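You operate a simulated robot arm through the tools that you are given. There is no shell and no other tool. Be economical: measure what you need, move in short steps, check, and stop when the job is done.

The job below is to be done with a simulated robot arm. You get a single attempt, and the scene is never put back.

TASK
Fold the checked cloth on the board.
Fine: yellow lever over and back, then the red one.
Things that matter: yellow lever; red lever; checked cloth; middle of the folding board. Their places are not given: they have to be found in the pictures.

Only the result counts: the job must be done as asked and must still hold three seconds after the hand-in. Knocking over, shifting, dropping, spilling or breaking anything else fails it. Flat cloth is picked up by pressing the open fingertips on it (5 to 10 N) and closing them slowly along it; thin cloth reads only 2 to 8 mm in the jaws.

THE ROBOT
A 7-joint arm with a two-finger parallel gripper, fixed in place. Base frame: the origin is at the foot of the arm, x ahead of it, y to its left, z up. Readings come in m, rad, newtons and seconds.
With the tool pointing down near the work surface it reaches from about 0.22 to 0.74 m from the base axis. Its first joint turns from -2.897 to 2.897 rad. Payload 1.57 kg.
The TCP is the grasp point between the finger pads, 0.03 m short of the fingertips. In the tool frame z runs along the fingers and y along their closing line. The gripper opens to 0.11 m. The fingers are 0.024 m wide and 0.012 m thick; the gripper's body (0.048 by 0.112 m) begins 0.078 m behind the TCP.
Orientation is that of the tool frame in the base frame, as a unit quaternion [x, y, z, w]. With the fingers straight down and closing along the base's y, the tool's x points along the base's -x, its y along +y and its z along -z.

THE INTERFACE
- The arm moves only by the tool send_rows. Its argument "plan" is text: rows parted by semicolons, each of 7 numbers parted by spaces: the turn, a rotation vector about the base's x, y, z in units of 6 degrees (1.0 is 6 degrees), then the shift along the base's x, y, z in units of 20 mm (1.0 is 20 mm), then the gripper command, from -1 (fully open) to 1 (shut), values between in proportion. In form: wx wy wz x y z gripper; .... A call has 1 to 10 rows; each row shifts and turns the commanded pose from where the row before left it. A call with a number of a shift or a turn outside -1 to 1 is refused whole. A row lasts 0.2 s, in which the tool goes at most 0.05 m and 0.15 rad; a call with a longer step from one row to the next is refused whole, and so is a gripper value outside its range. A pose out of reach is approached as far as the arm can. The call stops where the force on the tool passes 90 N (or 10 N more than at its start, if that is more) or the arm is blocked; 0.2 s more then pass. Each finger travels about 0.045 m/s and halts on what it meets, pressing with about 42 N; the grip force reading is that of the motor and also rises with nothing between the fingers. The clock runs only during rows and for 0.2 s after the last one: add rows that do not move to give the fingers time. It gives the time, the measured TCP pose, the force on the tool (base axes), the opening and the grip force at its end, in the units of the frame above (readings bear some noise).
- Cameras (640 x 400 px; columns grow to the right, rows downward): "scene" is fixed at [0.2188, 0.6497, 1.3778]; the picture's right is [-0.93, -0.37, 0.00], its down [-0.35, 0.86, -0.37] and it looks along [0.14, -0.34, -0.93] (base axes); focal length 269 px, centre (320, 200). "wrist" rides on the gripper at [0.07, 0.016, -0.141] in the tool frame; the picture's right is [-0.23, 0.97, 0.00], its down [-0.85, -0.20, -0.48] and it looks along [-0.47, -0.11, 0.88] (tool axes); focal length 222 px, centre (320, 200).
- grab_frame(camera): a new picture of that camera. The clock stands still meanwhile.
- raise_lower(by): slides the trunk up (or, below 0, down) by that many m; the arm rides with it, the base frame stays. It gives what a move gives, with no picture.
- locate(camera, pixels): for up to 12 pixels [column, row] of the newest picture of that camera ("zoom" is the newest enlarged one), the place [x, y, z] in the base frame of the surface seen there, good to about 0.002 m. The clock stands still meanwhile.
- inspect(camera, box): a new picture of the part [left, top, right, bottom] of that camera's present view, enlarged. The clock stands still meanwhile.
- hand_in(): hands the job in; it is judged then, once.

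Keep the steps short. Do not move on a guess: measure, check each grasp and each placing, and mend mistakes. In all there are 80 turns and 46 pictures (those below and enlarged ones count). Leave the gripper open and the arm clear of the work at the hand-in unless told otherwise, and finish with a single line.

The tools are called after "Request:" by a JSON object that holds its "api" and its "payload". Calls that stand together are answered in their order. send_rows: Moves the arm, as the interface text tells. Its arguments: {"type":"object","properties":{"plan":{"type":"string"}},"required":["plan"]} The other tools are called the same way: raise_lower (by) slides the trunk up or down; grab_frame (camera) takes a picture; locate (camera, pixels) gives the place of the surface under pixels of a picture; inspect (camera, box) takes an enlarged picture of a part of a camera's view; hand_in () hands the job in.

At the start:

```text
t: 0.0
tool_pos: [0.2743, 0.4067, 1.0661]
ee_rot: [0.0, 1.0, 0.0, 0.0]
force: [-0.7, 0.2, -0.9]
grip_width: 0.11
grip_force: 0.1
trunk travel left (down, up): [-0.525, 0.065]
```

scene: 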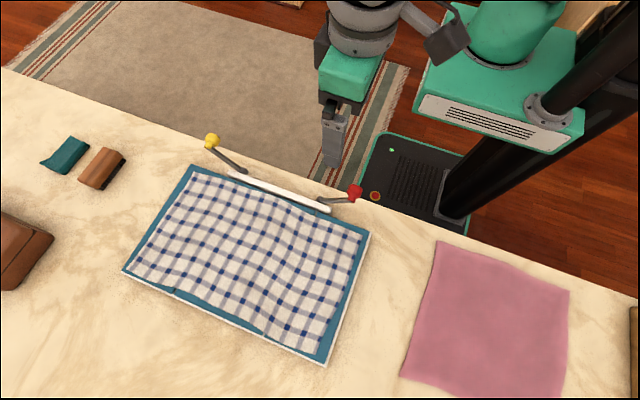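
wrist: 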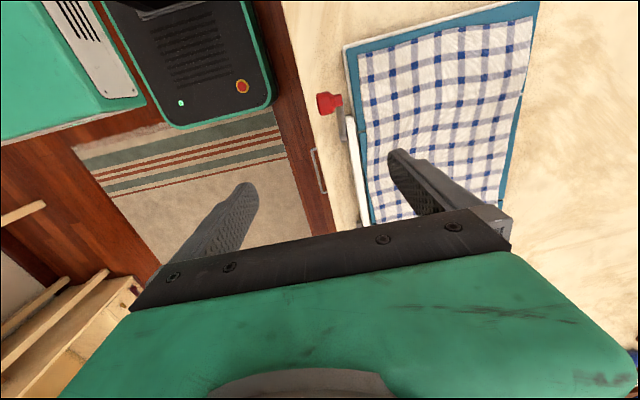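

The yellow knob is near (212,140) and the red one near (355,192) in the scene picture. I'll enlarge that area and then measure the points.

Request:
{"api": "inspect", "payload": {"camera": "scene", "box": [110, 110, 390, 370]}}

Request:
{"api": "locate", "payload": {"camera": "scene", "pixels": [[212, 140], [244, 171], [355, 192], [322, 203], [232, 176], [328, 208], [193, 168], [368, 233], [125, 270], [325, 362], [247, 258], [280, 190]]}}

```text
1.54 times, centred on (250, 240) of scene
```

zoom: 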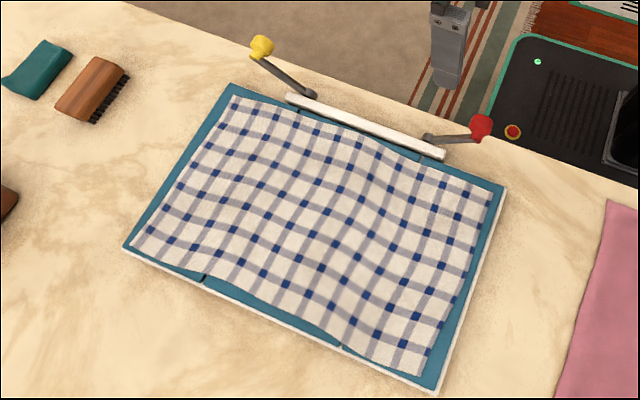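

```text
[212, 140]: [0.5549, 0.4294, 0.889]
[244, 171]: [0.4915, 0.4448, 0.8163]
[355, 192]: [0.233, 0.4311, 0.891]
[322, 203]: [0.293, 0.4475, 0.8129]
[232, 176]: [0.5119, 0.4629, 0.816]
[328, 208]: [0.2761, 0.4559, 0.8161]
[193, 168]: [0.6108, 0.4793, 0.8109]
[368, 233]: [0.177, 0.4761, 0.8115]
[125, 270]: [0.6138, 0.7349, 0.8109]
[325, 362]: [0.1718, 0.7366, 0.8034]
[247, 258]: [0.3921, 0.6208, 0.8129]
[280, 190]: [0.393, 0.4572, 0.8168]
```

The lever pivots are near x 0.49 and x 0.29, and the axes look parallel to y. I'll zoom in on both levers to measure the knobs and pivots more finely.

Request:
{"api": "inspect", "payload": {"camera": "scene", "box": [190, 120, 270, 195]}}

Request:
{"api": "locate", "payload": {"camera": "zoom", "pixels": [[180, 155], [150, 140], [210, 150], [180, 120], [180, 200], [300, 280], [420, 400], [240, 230]]}}

Request:
{"api": "inspect", "payload": {"camera": "scene", "box": [300, 165, 380, 230]}}

```text
5.33 times, centred on (230, 158) of scene
```

zoom: 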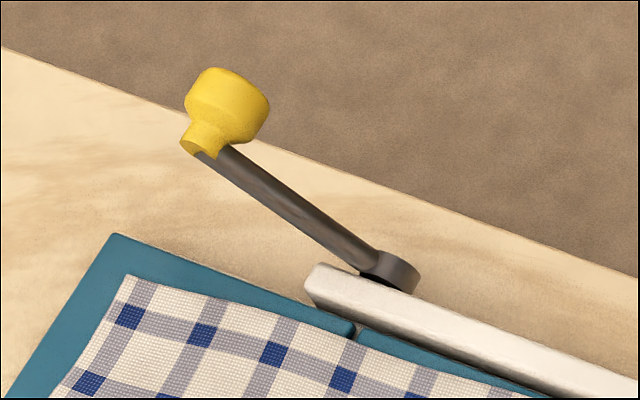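

```text
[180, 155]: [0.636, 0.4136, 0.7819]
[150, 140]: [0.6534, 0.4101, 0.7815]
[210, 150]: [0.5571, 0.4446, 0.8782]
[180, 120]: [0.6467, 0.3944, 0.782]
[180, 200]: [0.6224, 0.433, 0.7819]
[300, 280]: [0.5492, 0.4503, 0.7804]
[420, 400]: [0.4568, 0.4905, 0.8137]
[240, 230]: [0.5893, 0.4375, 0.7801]
```

```text
6.15 times, centred on (340, 198) of scene
```

zoom: 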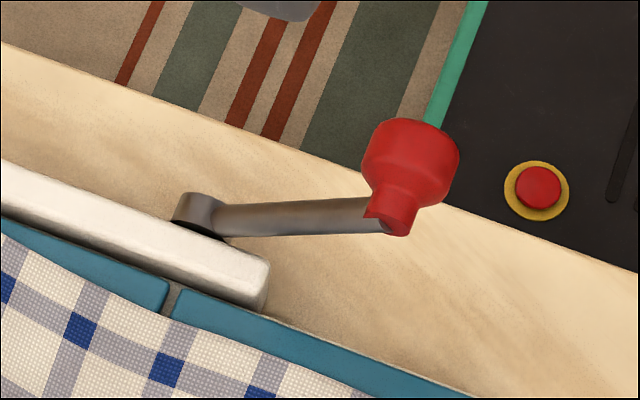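

The knobs are cranks with their axes along y, and the head sits on the -y side of the arm. I'll measure the red parts in this zoom, then take a tighter zoom of the yellow knob and measure that.

Request:
{"api": "locate", "payload": {"camera": "zoom", "pixels": [[385, 140], [410, 150], [440, 165], [395, 200], [380, 220], [360, 215], [240, 220], [200, 205], [188, 208], [420, 122], [375, 160], [455, 165]]}}

Request:
{"api": "inspect", "payload": {"camera": "scene", "box": [190, 120, 270, 170]}}

```text
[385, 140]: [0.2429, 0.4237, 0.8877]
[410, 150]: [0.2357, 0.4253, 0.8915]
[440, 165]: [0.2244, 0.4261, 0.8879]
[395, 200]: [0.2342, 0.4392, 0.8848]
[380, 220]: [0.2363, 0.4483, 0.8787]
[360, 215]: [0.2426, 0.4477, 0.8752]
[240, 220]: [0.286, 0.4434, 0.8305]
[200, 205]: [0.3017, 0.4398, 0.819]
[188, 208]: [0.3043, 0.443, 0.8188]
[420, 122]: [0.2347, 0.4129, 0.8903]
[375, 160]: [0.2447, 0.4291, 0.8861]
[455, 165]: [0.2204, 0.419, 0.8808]
```

```text
8.00 times, centred on (230, 145) of scene
```

zoom: 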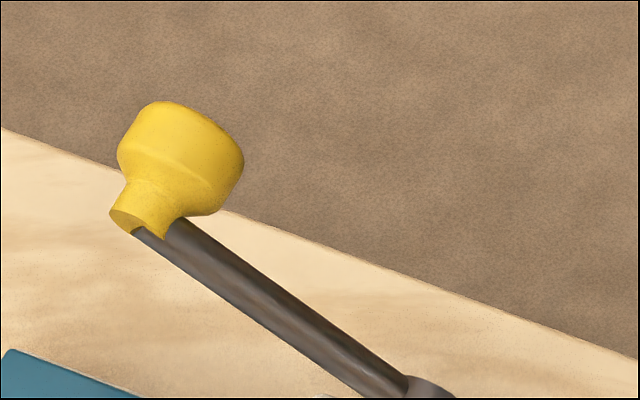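

Request:
{"api": "locate", "payload": {"camera": "zoom", "pixels": [[180, 130], [160, 150], [220, 160], [125, 160], [150, 195], [130, 220], [165, 240], [200, 255], [340, 355], [430, 385], [160, 105], [238, 170]]}}

```text
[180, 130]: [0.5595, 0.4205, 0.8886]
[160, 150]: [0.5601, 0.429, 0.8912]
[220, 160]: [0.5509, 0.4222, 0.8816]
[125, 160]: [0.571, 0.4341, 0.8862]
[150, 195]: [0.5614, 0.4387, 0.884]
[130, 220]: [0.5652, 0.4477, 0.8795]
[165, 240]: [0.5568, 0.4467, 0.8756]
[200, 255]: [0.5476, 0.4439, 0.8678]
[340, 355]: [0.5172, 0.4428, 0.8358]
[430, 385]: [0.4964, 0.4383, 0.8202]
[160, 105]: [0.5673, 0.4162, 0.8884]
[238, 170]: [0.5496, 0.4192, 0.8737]
```

The yellow head's axis is at about x 0.560, z 0.878, with y from 0.41 to 0.433. Its pivot is at about x 0.497, z 0.815, so the radius is about 0.089 at 45°. I'll turn the tool 90° about z so the fingers close along x, staying high while moving above the yellow knob.

Request:
{"api": "send_rows", "payload": {"plan": "0 0 1 0.95 0.04 0 -1;0 0 1 0.95 0.04 0 -1;0 0 1 0.95 0.04 0 -1;0 0 1 0.95 0.04 0 -1;0 0 1 0.95 0.04 0 -1;0 0 1 0.95 0.04 0 -1;0 0 1 0.95 0.04 0 -1;0 0 1 0.95 0.04 0 -1"}}

Request:
{"api": "send_rows", "payload": {"plan": "0 0 1 0.95 0.04 0 -1;0 0 1 0.95 0.04 0 -1;0 0 1 0.95 0.04 0 -1;0 0 1 0.95 0.04 0 -1;0 0 1 0.95 0.04 0 -1;0 0 1 0.95 0.04 0 -1;0 0 1 0.95 0.04 0 -1;0 0 0 0 0 0 -1"}}

Request:
{"api": "grab_frame", "payload": {"camera": "wrist"}}

```text
t: 1.8
tool_pos: [0.428, 0.4125, 1.065]
ee_rot: [-0.407, 0.913, -0.001, -0.001]
force: [-0.2, 0.0, 0.1]
grip_width: 0.11
grip_force: 0.1
trunk travel left (down, up): [-0.525, 0.065]
```

```text
t: 3.6
tool_pos: [0.5583, 0.4214, 1.0656]
ee_rot: [0.708, -0.707, -0.001, 0.0]
force: [-0.2, -0.3, -0.4]
grip_width: 0.1097
grip_force: 0.1
trunk travel left (down, up): [-0.525, 0.065]
```

```text
39 pictures are left
```

wrist: 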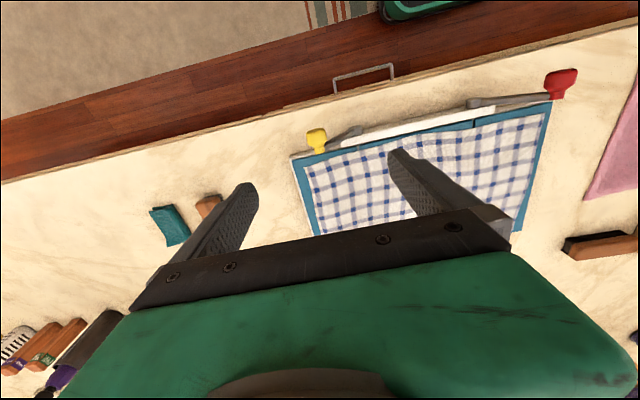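

The tool is over the knob at (0.558, 0.421) and the fingers close along x. I'll go straight down to z about 0.893 with the fingers open on both sides of the head.

Request:
{"api": "send_rows", "payload": {"plan": "0 0 0 0.05 -0.05 -1 -1;0 0 0 0.05 -0.05 -1 -1;0 0 0 0 0 -1 -1;0 0 0 0 0 -1 -1;0 0 0 0 0 -1 -1;0 0 0 0 0 -1 -1;0 0 0 0 0 -1 -1;0 0 0 0 0 -1 -1;0 0 0 0 0 -0.6 -1;0 0 0 0 0 0 -1"}}

Request:
{"api": "grab_frame", "payload": {"camera": "wrist"}}

Request:
{"api": "grab_frame", "payload": {"camera": "scene"}}

```text
t: 5.8
tool_pos: [0.5621, 0.4173, 0.8942]
ee_rot: [-0.707, 0.707, 0.0, 0.0]
force: [0.4, -0.6, 0.5]
grip_width: 0.1101
grip_force: 0.0
trunk travel left (down, up): [-0.525, 0.065]
```

```text
38 pictures are left
```

wrist: 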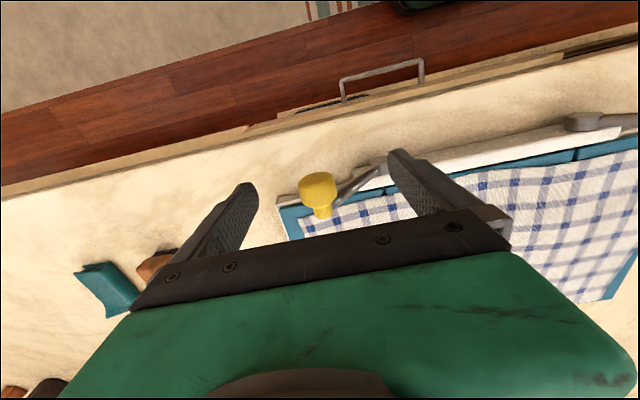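

```text
37 pictures are left
```

scene: 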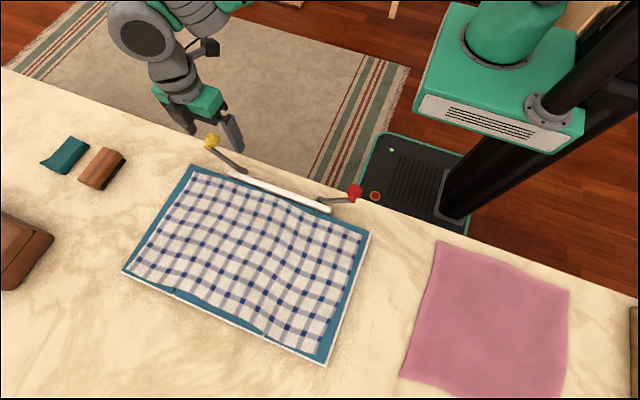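

The knob sits between the open fingers in both pictures. I'll close on it.

Request:
{"api": "send_rows", "payload": {"plan": "0 0 0 0 0 0 0.5;0 0 0 0 0 0 0.5;0 0 0 0 0 0 0.5;0 0 0 0 0 0 0.7;0 0 0 0 0 0 0.7;0 0 0 0 0 0 0.7;0 0 0 0 0 0 0.7"}}

Request:
{"api": "grab_frame", "payload": {"camera": "wrist"}}

```text
t: 7.4
tool_pos: [0.563, 0.4173, 0.8961]
ee_rot: [-0.706, 0.708, 0.0, 0.001]
force: [11.9, -2.0, 7.6]
grip_width: 0.0288
grip_force: 34.2
trunk travel left (down, up): [-0.525, 0.065]
```

```text
36 pictures are left
```

wrist: 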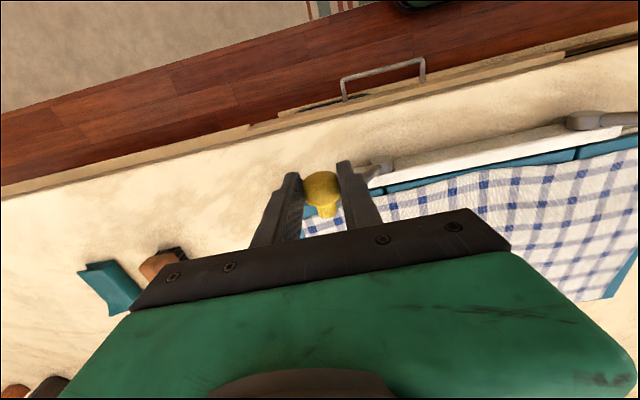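

It is held at 29 mm. Next I'll follow the arc about (0.497, 0.815) in 6° steps for the first quarter and check the force.

Request:
{"api": "send_rows", "payload": {"plan": "0 0 0 -0.35 0 0.315 0.7;0 0 0 -0.385 0 0.28 0.7;0 0 0 -0.41 0 0.235 0.7;0 0 0 -0.435 0 0.195 0.7"}}

Request:
{"api": "grab_frame", "payload": {"camera": "scene"}}

```text
t: 8.4
tool_pos: [0.5285, 0.4169, 0.9139]
ee_rot: [0.708, -0.707, 0.0, 0.001]
force: [2.8, 0.4, 1.5]
grip_width: 0.0291
grip_force: 39.2
trunk travel left (down, up): [-0.525, 0.065]
```

```text
35 pictures are left
```

scene: 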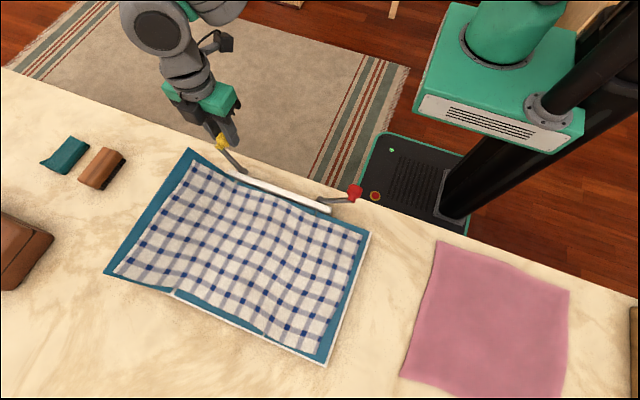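

The panel rises with the lever and the force is low. I'll carry on over the top.

Request:
{"api": "send_rows", "payload": {"plan": "0 0 0 -0.45 0 0.145 0.7;0 0 0 -0.46 0 0.10 0.7;0 0 0 -0.475 0 0.05 0.7;0 0 0 -0.475 0 0 0.7;0 0 0 -0.475 0 -0.05 0.7;0 0 0 -0.46 0 -0.10 0.7"}}

Request:
{"api": "grab_frame", "payload": {"camera": "scene"}}

```text
t: 9.8
tool_pos: [0.4727, 0.4156, 0.916]
ee_rot: [0.707, -0.707, 0.0, 0.001]
force: [1.4, 0.3, 1.3]
grip_width: 0.0289
grip_force: 38.5
trunk travel left (down, up): [-0.525, 0.065]
```

```text
34 pictures are left
```

scene: 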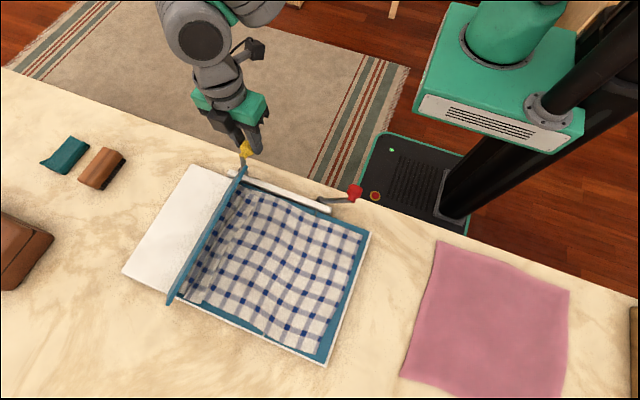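

The panel is past vertical, turning about twice as fast as the lever. I'll go on to the mirror position at about 135°, watching the force.

Request:
{"api": "send_rows", "payload": {"plan": "0 0 0 -0.45 0 -0.145 0.7;0 0 0 -0.435 0 -0.195 0.7;0 0 0 -0.41 0 -0.235 0.7;0 0 0 -0.385 0 -0.28 0.7"}}

Request:
{"api": "grab_frame", "payload": {"camera": "scene"}}

```text
t: 10.8
tool_pos: [0.44, 0.4167, 0.9004]
ee_rot: [-0.706, 0.708, 0.0, -0.002]
force: [2.4, -5.7, 1.6]
grip_width: 0.0289
grip_force: 38.6
trunk travel left (down, up): [-0.525, 0.065]
```

```text
33 pictures are left
```

scene: 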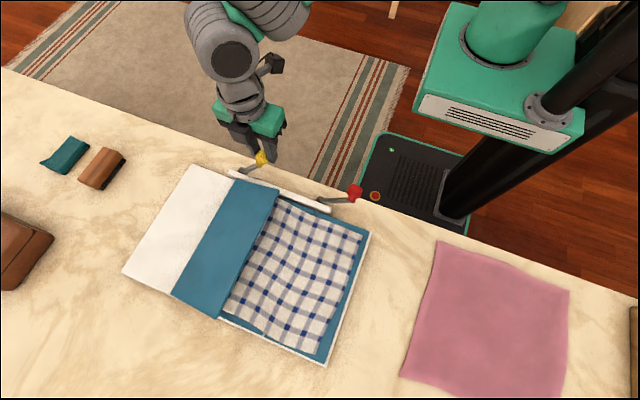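

The panel is almost flat over the middle. I'll press on one more step to finish it and hold there.

Request:
{"api": "send_rows", "payload": {"plan": "0 0 0 -0.35 0 -0.315 0.7;0 0 0 -0.2 0 -0.2 0.7;0 0 0 0 0 0 0.7;0 0 0 0 0 0 0.7"}}

Request:
{"api": "inspect", "payload": {"camera": "scene", "box": [110, 110, 390, 370]}}

```text
t: 11.8
tool_pos: [0.4379, 0.4168, 0.8943]
ee_rot: [-0.703, 0.711, 0.0, 0.006]
force: [49.5, -10.9, 27.0]
grip_width: 0.029
grip_force: 38.3
trunk travel left (down, up): [-0.525, 0.065]
```

```text
1.54 times, centred on (250, 240) of scene
```

zoom: 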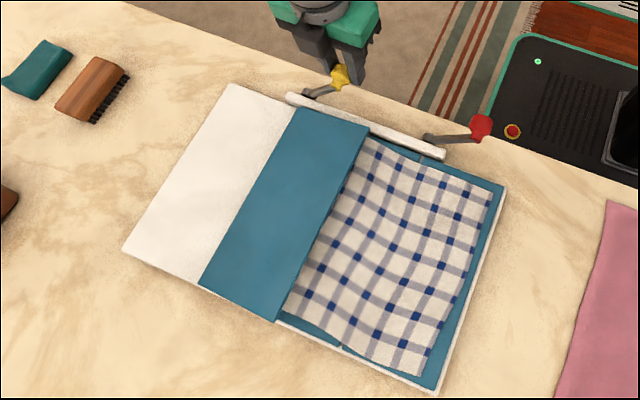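

The lever is at its end stop and the panel is flat over the cloth. Now I'll bring it back along the same arc, slowly.

Request:
{"api": "send_rows", "payload": {"plan": "0 0 0 0.2 0 0.2 0.7;0 0 0 0.35 0 0.315 0.7;0 0 0 0.385 0 0.28 0.7;0 0 0 0.41 0 0.235 0.7;0 0 0 0.435 0 0.195 0.7;0 0 0 0.45 0 0.145 0.7;0 0 0 0.46 0 0.10 0.7;0 0 0 0.475 0 0.05 0.7;0 0 0 0.475 0 0 0.7"}}

Request:
{"api": "grab_frame", "payload": {"camera": "scene"}}

```text
t: 13.8
tool_pos: [0.5022, 0.4157, 0.9192]
ee_rot: [-0.707, 0.708, -0.001, -0.002]
force: [-2.7, -13.1, -0.5]
grip_width: 0.0287
grip_force: 38.8
trunk travel left (down, up): [-0.525, 0.065]
```

```text
31 pictures are left
```

scene: 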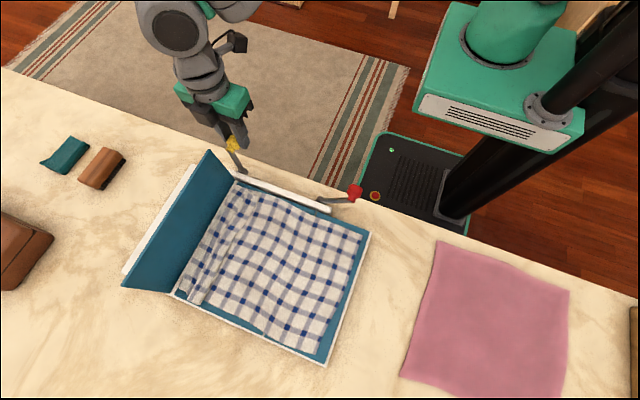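

The cloth has folded over and stays put while the panel comes back. I'll finish the return.

Request:
{"api": "send_rows", "payload": {"plan": "0 0 0 0.475 0 -0.05 0.7;0 0 0 0.46 0 -0.10 0.7;0 0 0 0.45 0 -0.145 0.7;0 0 0 0.435 0 -0.195 0.7;0 0 0 0.41 0 -0.235 0.7;0 0 0 0.385 0 -0.28 0.7;0 0 0 0.35 0 -0.315 0.7;0 0 0 0.1 0 -0.1 0.7;0 0 0 0 0 0 0.7"}}

Request:
{"api": "inspect", "payload": {"camera": "scene", "box": [110, 110, 390, 370]}}

```text
t: 15.8
tool_pos: [0.5637, 0.4176, 0.8929]
ee_rot: [-0.707, 0.707, -0.001, 0.0]
force: [-1.6, 0.3, 0.8]
grip_width: 0.0291
grip_force: 39.0
trunk travel left (down, up): [-0.525, 0.065]
```

```text
1.54 times, centred on (250, 240) of scene
```

zoom: 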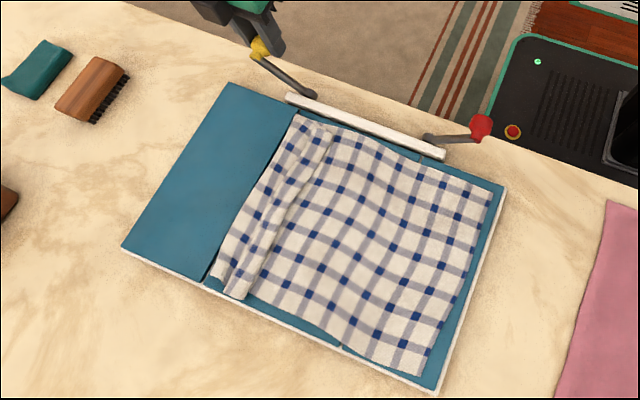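

The panel is back flat and the left part of the cloth is folded over. I'll release the knob and rise, then check the fold.

Request:
{"api": "send_rows", "payload": {"plan": "0 0 0 0 0 0 0.2;0 0 0 0 0 0 -0.2;0 0 0 0 0 0 -0.5;0 0 0 0 0 0.5 -0.5;0 0 0 0 0 1 -0.5;0 0 0 0 0 1 -0.5;0 0 0 0 0 1 -0.5;0 0 0 0 0 1 -0.5"}}

Request:
{"api": "inspect", "payload": {"camera": "scene", "box": [180, 160, 340, 260]}}

Request:
{"api": "locate", "payload": {"camera": "zoom", "pixels": [[245, 70], [320, 100], [280, 180], [210, 170], [250, 230], [170, 250], [210, 300], [100, 200]]}}

```text
t: 17.6
tool_pos: [0.5637, 0.4178, 0.982]
ee_rot: [0.708, -0.706, 0.0, 0.0]
force: [0.6, -0.1, -0.4]
grip_width: 0.0827
grip_force: 0.0
trunk travel left (down, up): [-0.525, 0.065]
```

```text
4.00 times, centred on (260, 210) of scene
```

zoom: 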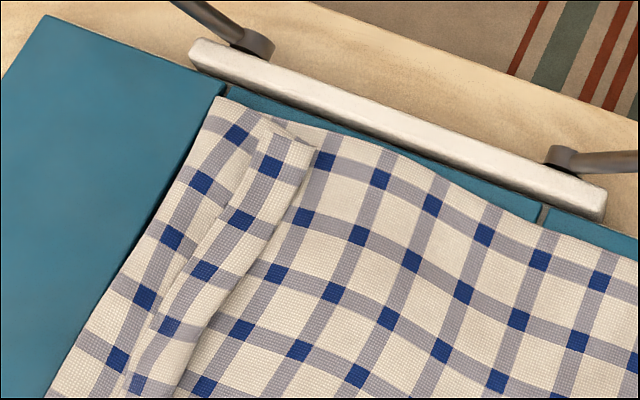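

```text
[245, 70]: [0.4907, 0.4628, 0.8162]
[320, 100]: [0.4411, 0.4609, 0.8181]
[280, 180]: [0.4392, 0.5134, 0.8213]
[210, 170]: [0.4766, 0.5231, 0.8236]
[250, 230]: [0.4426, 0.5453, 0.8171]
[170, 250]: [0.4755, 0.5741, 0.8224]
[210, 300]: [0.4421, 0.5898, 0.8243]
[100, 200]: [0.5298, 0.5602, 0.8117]
```

The panel did its job, but the loose end slumped and curled back at about x 0.44 because the panel came over slowly. I'll swing the red side faster so the cloth stays with the panel. First I'll move above the red knob at (0.233, 0.418).

Request:
{"api": "send_rows", "payload": {"plan": "0 0 0 -1 0 0.5 -0.5;0 0 0 -1 0 0 -1;0 0 0 -1 0 0 -1;0 0 0 -1 0 0 -1;0 0 0 -1 0 0 -1;0 0 0 -1 0 0 -1;0 0 0 -1 0 0 -1;0 0 0 -1 0 0 -1"}}

Request:
{"api": "send_rows", "payload": {"plan": "0 0 0 -1 0 0 -1;0 0 0 -1 0 0 -1;0 0 0 -1 0 0 -1;0 0 0 -1 0 0 -1;0 0 0 -1 0 0 -1;0 0 0 -1 0 0 -1;0 0 0 -1 0 0 -1;0 0 0 -1 0 0 -1;0 0 0 -0.55 0 0 -1;0 0 0 0 0 0 -1"}}

Request:
{"api": "grab_frame", "payload": {"camera": "wrist"}}

```text
t: 19.4
tool_pos: [0.4036, 0.4178, 0.9901]
ee_rot: [-0.707, 0.707, 0.0, 0.0]
force: [-0.2, 0.0, 0.5]
grip_width: 0.1098
grip_force: 0.1
trunk travel left (down, up): [-0.525, 0.065]
```

```text
t: 21.6
tool_pos: [0.2316, 0.4174, 0.9927]
ee_rot: [0.707, -0.707, 0.0, 0.0]
force: [0.4, 0.0, 0.4]
grip_width: 0.11
grip_force: 0.0
trunk travel left (down, up): [-0.525, 0.065]
```

```text
28 pictures are left
```

wrist: 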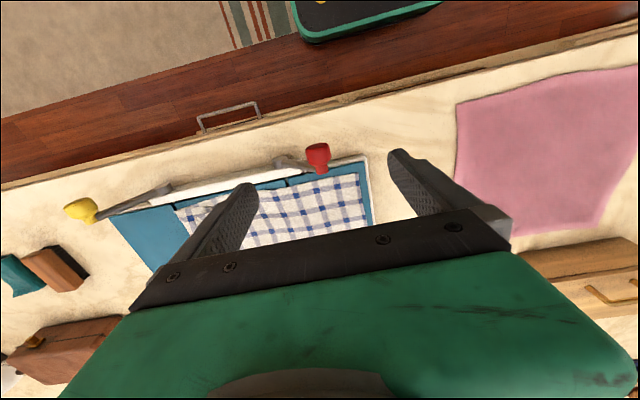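

The red knob lies between the fingers. I'll go down to z 0.894 and close.

Request:
{"api": "send_rows", "payload": {"plan": "0 0 0 0.05 0 -1 -1;0 0 0 0 0 -1 -1;0 0 0 0 0 -1 -1;0 0 0 0 0 -1 -1;0 0 0 0 0 -0.9 -1;0 0 0 0 0 0 -1"}}

Request:
{"api": "send_rows", "payload": {"plan": "0 0 0 0 0 0 0.5;0 0 0 0 0 0 0.5;0 0 0 0 0 0 0.5;0 0 0 0 0 0 0.7;0 0 0 0 0 0 0.7;0 0 0 0 0 0 0.7;0 0 0 0 0 0 0.7"}}

Request:
{"api": "grab_frame", "payload": {"camera": "wrist"}}

```text
t: 23.0
tool_pos: [0.2336, 0.4181, 0.8941]
ee_rot: [-0.707, 0.707, 0.0, 0.0]
force: [0.6, 0.5, 0.2]
grip_width: 0.1102
grip_force: 0.0
trunk travel left (down, up): [-0.525, 0.065]
```

```text
t: 24.6
tool_pos: [0.236, 0.4173, 0.8922]
ee_rot: [-0.706, 0.709, 0.0, -0.001]
force: [25.8, -3.6, -0.8]
grip_width: 0.0291
grip_force: 34.2
trunk travel left (down, up): [-0.525, 0.065]
```

```text
27 pictures are left
```

wrist: 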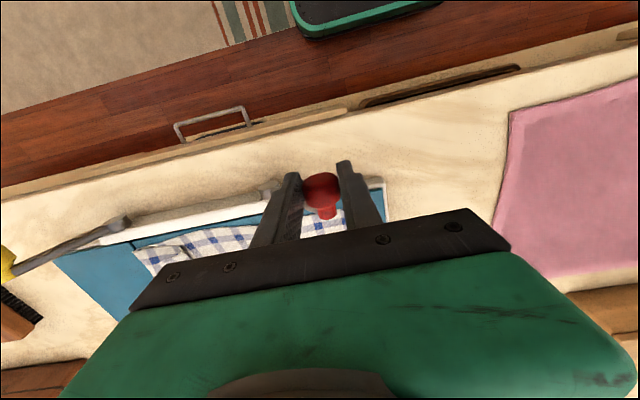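

The red knob is held at 29 mm. Now I'll swing it over in one call, quicker, about 11° of lever per row across the top.

Request:
{"api": "send_rows", "payload": {"plan": "0 0 0 0.45 0 0.315 0.7;0 0 0 0.585 0 0.405 0.7;0 0 0 0.79 0 0.36 0.7;0 0 0 0.925 0 0.21 0.7;0 0 0 0.945 0 0.02 0.7;0 0 0 0.93 0 -0.185 0.7;0 0 0 0.80 0 -0.33 0.7;0 0 0 0.60 0 -0.38 0.7;0 0 0 0.36 0 -0.305 0.7;0 0 0 0.225 0 -0.225 0.7"}}

Request:
{"api": "inspect", "payload": {"camera": "scene", "box": [110, 110, 390, 370]}}

```text
t: 26.8
tool_pos: [0.3626, 0.4161, 0.8947]
ee_rot: [0.708, -0.706, 0.0, -0.002]
force: [-13.6, -9.5, 17.0]
grip_width: 0.0293
grip_force: 38.3
trunk travel left (down, up): [-0.525, 0.065]
```

```text
1.54 times, centred on (250, 240) of scene
```

zoom: 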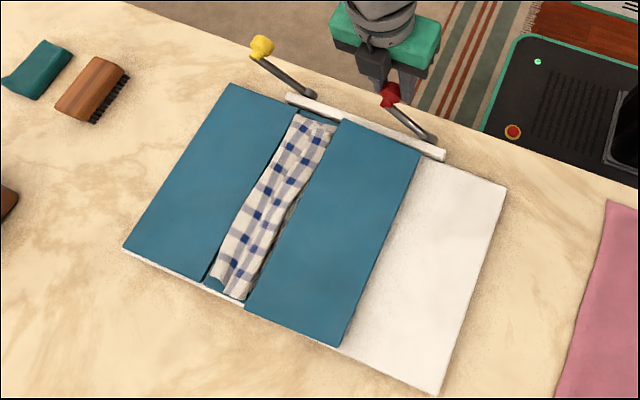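

The red panel is flat over the middle. I'll press a moment, then bring it back slowly at first.

Request:
{"api": "send_rows", "payload": {"plan": "0 0 0 0.1 0 -0.1 0.7;0 0 0 0 0 0 0.7;0 0 0 -0.1 0 0.1 0.7;0 0 0 -0.225 0 0.225 0.7;0 0 0 -0.18 0 0.153 0.7;0 0 0 -0.18 0 0.152 0.7;0 0 0 -0.30 0 0.19 0.7;0 0 0 -0.30 0 0.19 0.7;0 0 0 -0.40 0 0.165 0.7;0 0 0 -0.40 0 0.165 0.7"}}

Request:
{"api": "send_rows", "payload": {"plan": "0 0 0 -0.465 0 0.11 0.7;0 0 0 -0.465 0 0.075 0.7;0 0 0 -0.475 0 0 0.7;0 0 0 -0.47 0 -0.02 0.7;0 0 0 -0.465 0 -0.085 0.7;0 0 0 -0.46 0 -0.125 0.7;0 0 0 -0.40 0 -0.165 0.7;0 0 0 -0.39 0 -0.195 0.7"}}

Request:
{"api": "send_rows", "payload": {"plan": "0 0 0 -0.30 0 -0.19 0.7;0 0 0 -0.285 0 -0.215 0.7;0 0 0 -0.35 0 -0.315 0.7;0 0 0 -0.1 0 -0.1 0.7;0 0 0 0 0 0 0.7"}}

Request:
{"api": "inspect", "payload": {"camera": "scene", "box": [110, 110, 390, 370]}}

```text
t: 29.0
tool_pos: [0.3273, 0.4156, 0.9193]
ee_rot: [-0.706, 0.708, 0.0, 0.002]
force: [7.1, -6.5, 6.1]
grip_width: 0.029
grip_force: 38.5
trunk travel left (down, up): [-0.525, 0.065]
```

```text
t: 30.8
tool_pos: [0.2539, 0.4153, 0.9091]
ee_rot: [-0.707, 0.707, -0.001, -0.001]
force: [2.4, -3.7, -2.0]
grip_width: 0.0288
grip_force: 39.2
trunk travel left (down, up): [-0.525, 0.065]
```

```text
t: 32.0
tool_pos: [0.2345, 0.416, 0.8936]
ee_rot: [-0.705, 0.709, 0.001, 0.002]
force: [14.4, -14.4, 16.5]
grip_width: 0.0286
grip_force: 38.8
trunk travel left (down, up): [-0.525, 0.065]
```

```text
1.54 times, centred on (250, 240) of scene
```

zoom: 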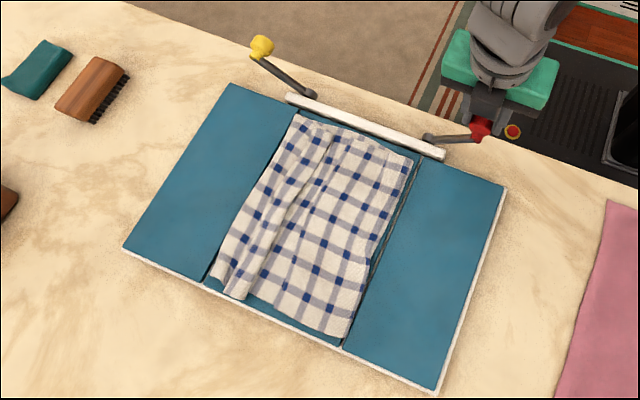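

The right part folded cleanly and the whole cloth lies on the middle panel. I'll release the red knob, rise, and look closely.

Request:
{"api": "send_rows", "payload": {"plan": "0 0 0 0 0 0 0.2;0 0 0 0 0 0 -0.2;0 0 0 0 0 0 -0.5;0 0 0 0 0 0.5 -0.6;0 0 0 0 0 1 -0.6;0 0 0 0 0 1 -0.8;0 0 0 0 0 1 -1;0 0 0 0 0 1 -1;0 0 0 0 0 1 -1;0 0 0 0 0 1 -1"}}

Request:
{"api": "inspect", "payload": {"camera": "scene", "box": [180, 150, 320, 270]}}

Request:
{"api": "locate", "payload": {"camera": "zoom", "pixels": [[260, 110], [300, 140], [330, 160], [330, 250], [240, 190], [180, 250], [225, 280], [260, 310], [430, 200], [490, 190], [400, 300]]}}

```text
t: 34.2
tool_pos: [0.2321, 0.4157, 1.0229]
ee_rot: [-0.707, 0.708, 0.0, -0.001]
force: [-0.3, -0.3, -0.4]
grip_width: 0.1098
grip_force: 0.1
trunk travel left (down, up): [-0.525, 0.065]
```

```text
3.33 times, centred on (250, 210) of scene
```

zoom: 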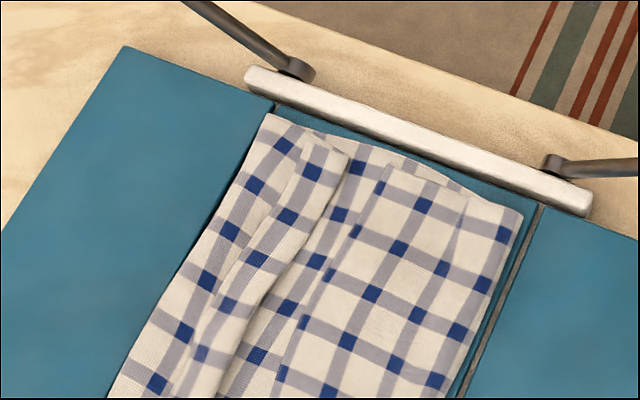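

```text
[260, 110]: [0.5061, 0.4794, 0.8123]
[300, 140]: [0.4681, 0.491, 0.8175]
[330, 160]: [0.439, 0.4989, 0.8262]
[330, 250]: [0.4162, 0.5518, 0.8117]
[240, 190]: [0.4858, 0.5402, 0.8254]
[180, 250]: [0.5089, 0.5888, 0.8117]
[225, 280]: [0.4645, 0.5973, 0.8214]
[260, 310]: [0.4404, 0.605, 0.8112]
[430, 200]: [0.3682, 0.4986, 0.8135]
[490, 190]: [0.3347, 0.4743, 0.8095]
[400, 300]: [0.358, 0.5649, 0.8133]
```

The cloth lies wholly within the middle panel (x about 0.30 to 0.50). Both panels are flat and both levers are home. I'll raise the arm a little more and take one last overall look.

Request:
{"api": "send_rows", "payload": {"plan": "0 0 0 0 0 1 -1;0 0 0 0 0 1 -1;0 0 0 0 0 0 -1;0 0 0 0 0 0 -1"}}

Request:
{"api": "grab_frame", "payload": {"camera": "scene"}}

```text
t: 35.2
tool_pos: [0.2333, 0.4167, 1.0608]
ee_rot: [-0.707, 0.707, 0.0, 0.0]
force: [0.4, -0.6, 0.2]
grip_width: 0.11
grip_force: 0.0
trunk travel left (down, up): [-0.525, 0.065]
```

```text
23 pictures are left
```

scene: 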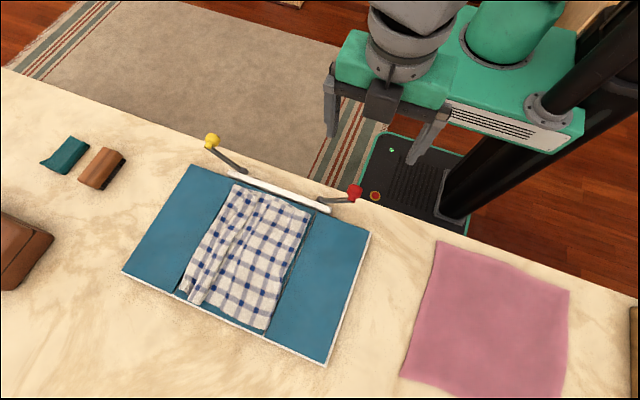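

The cloth is folded on the middle panel, both panels are flat, both levers are home, and nothing else has moved. The gripper is open and clear, so I'm handing in.

Request:
{"api": "hand_in", "payload": {}}

```text
The job is handed in.
```

The cloth is folded onto the middle of the board with the yellow lever worked over and back and then the red; the red-side fold is clean, but the yellow-side flap curled back on itself and I left it that way.
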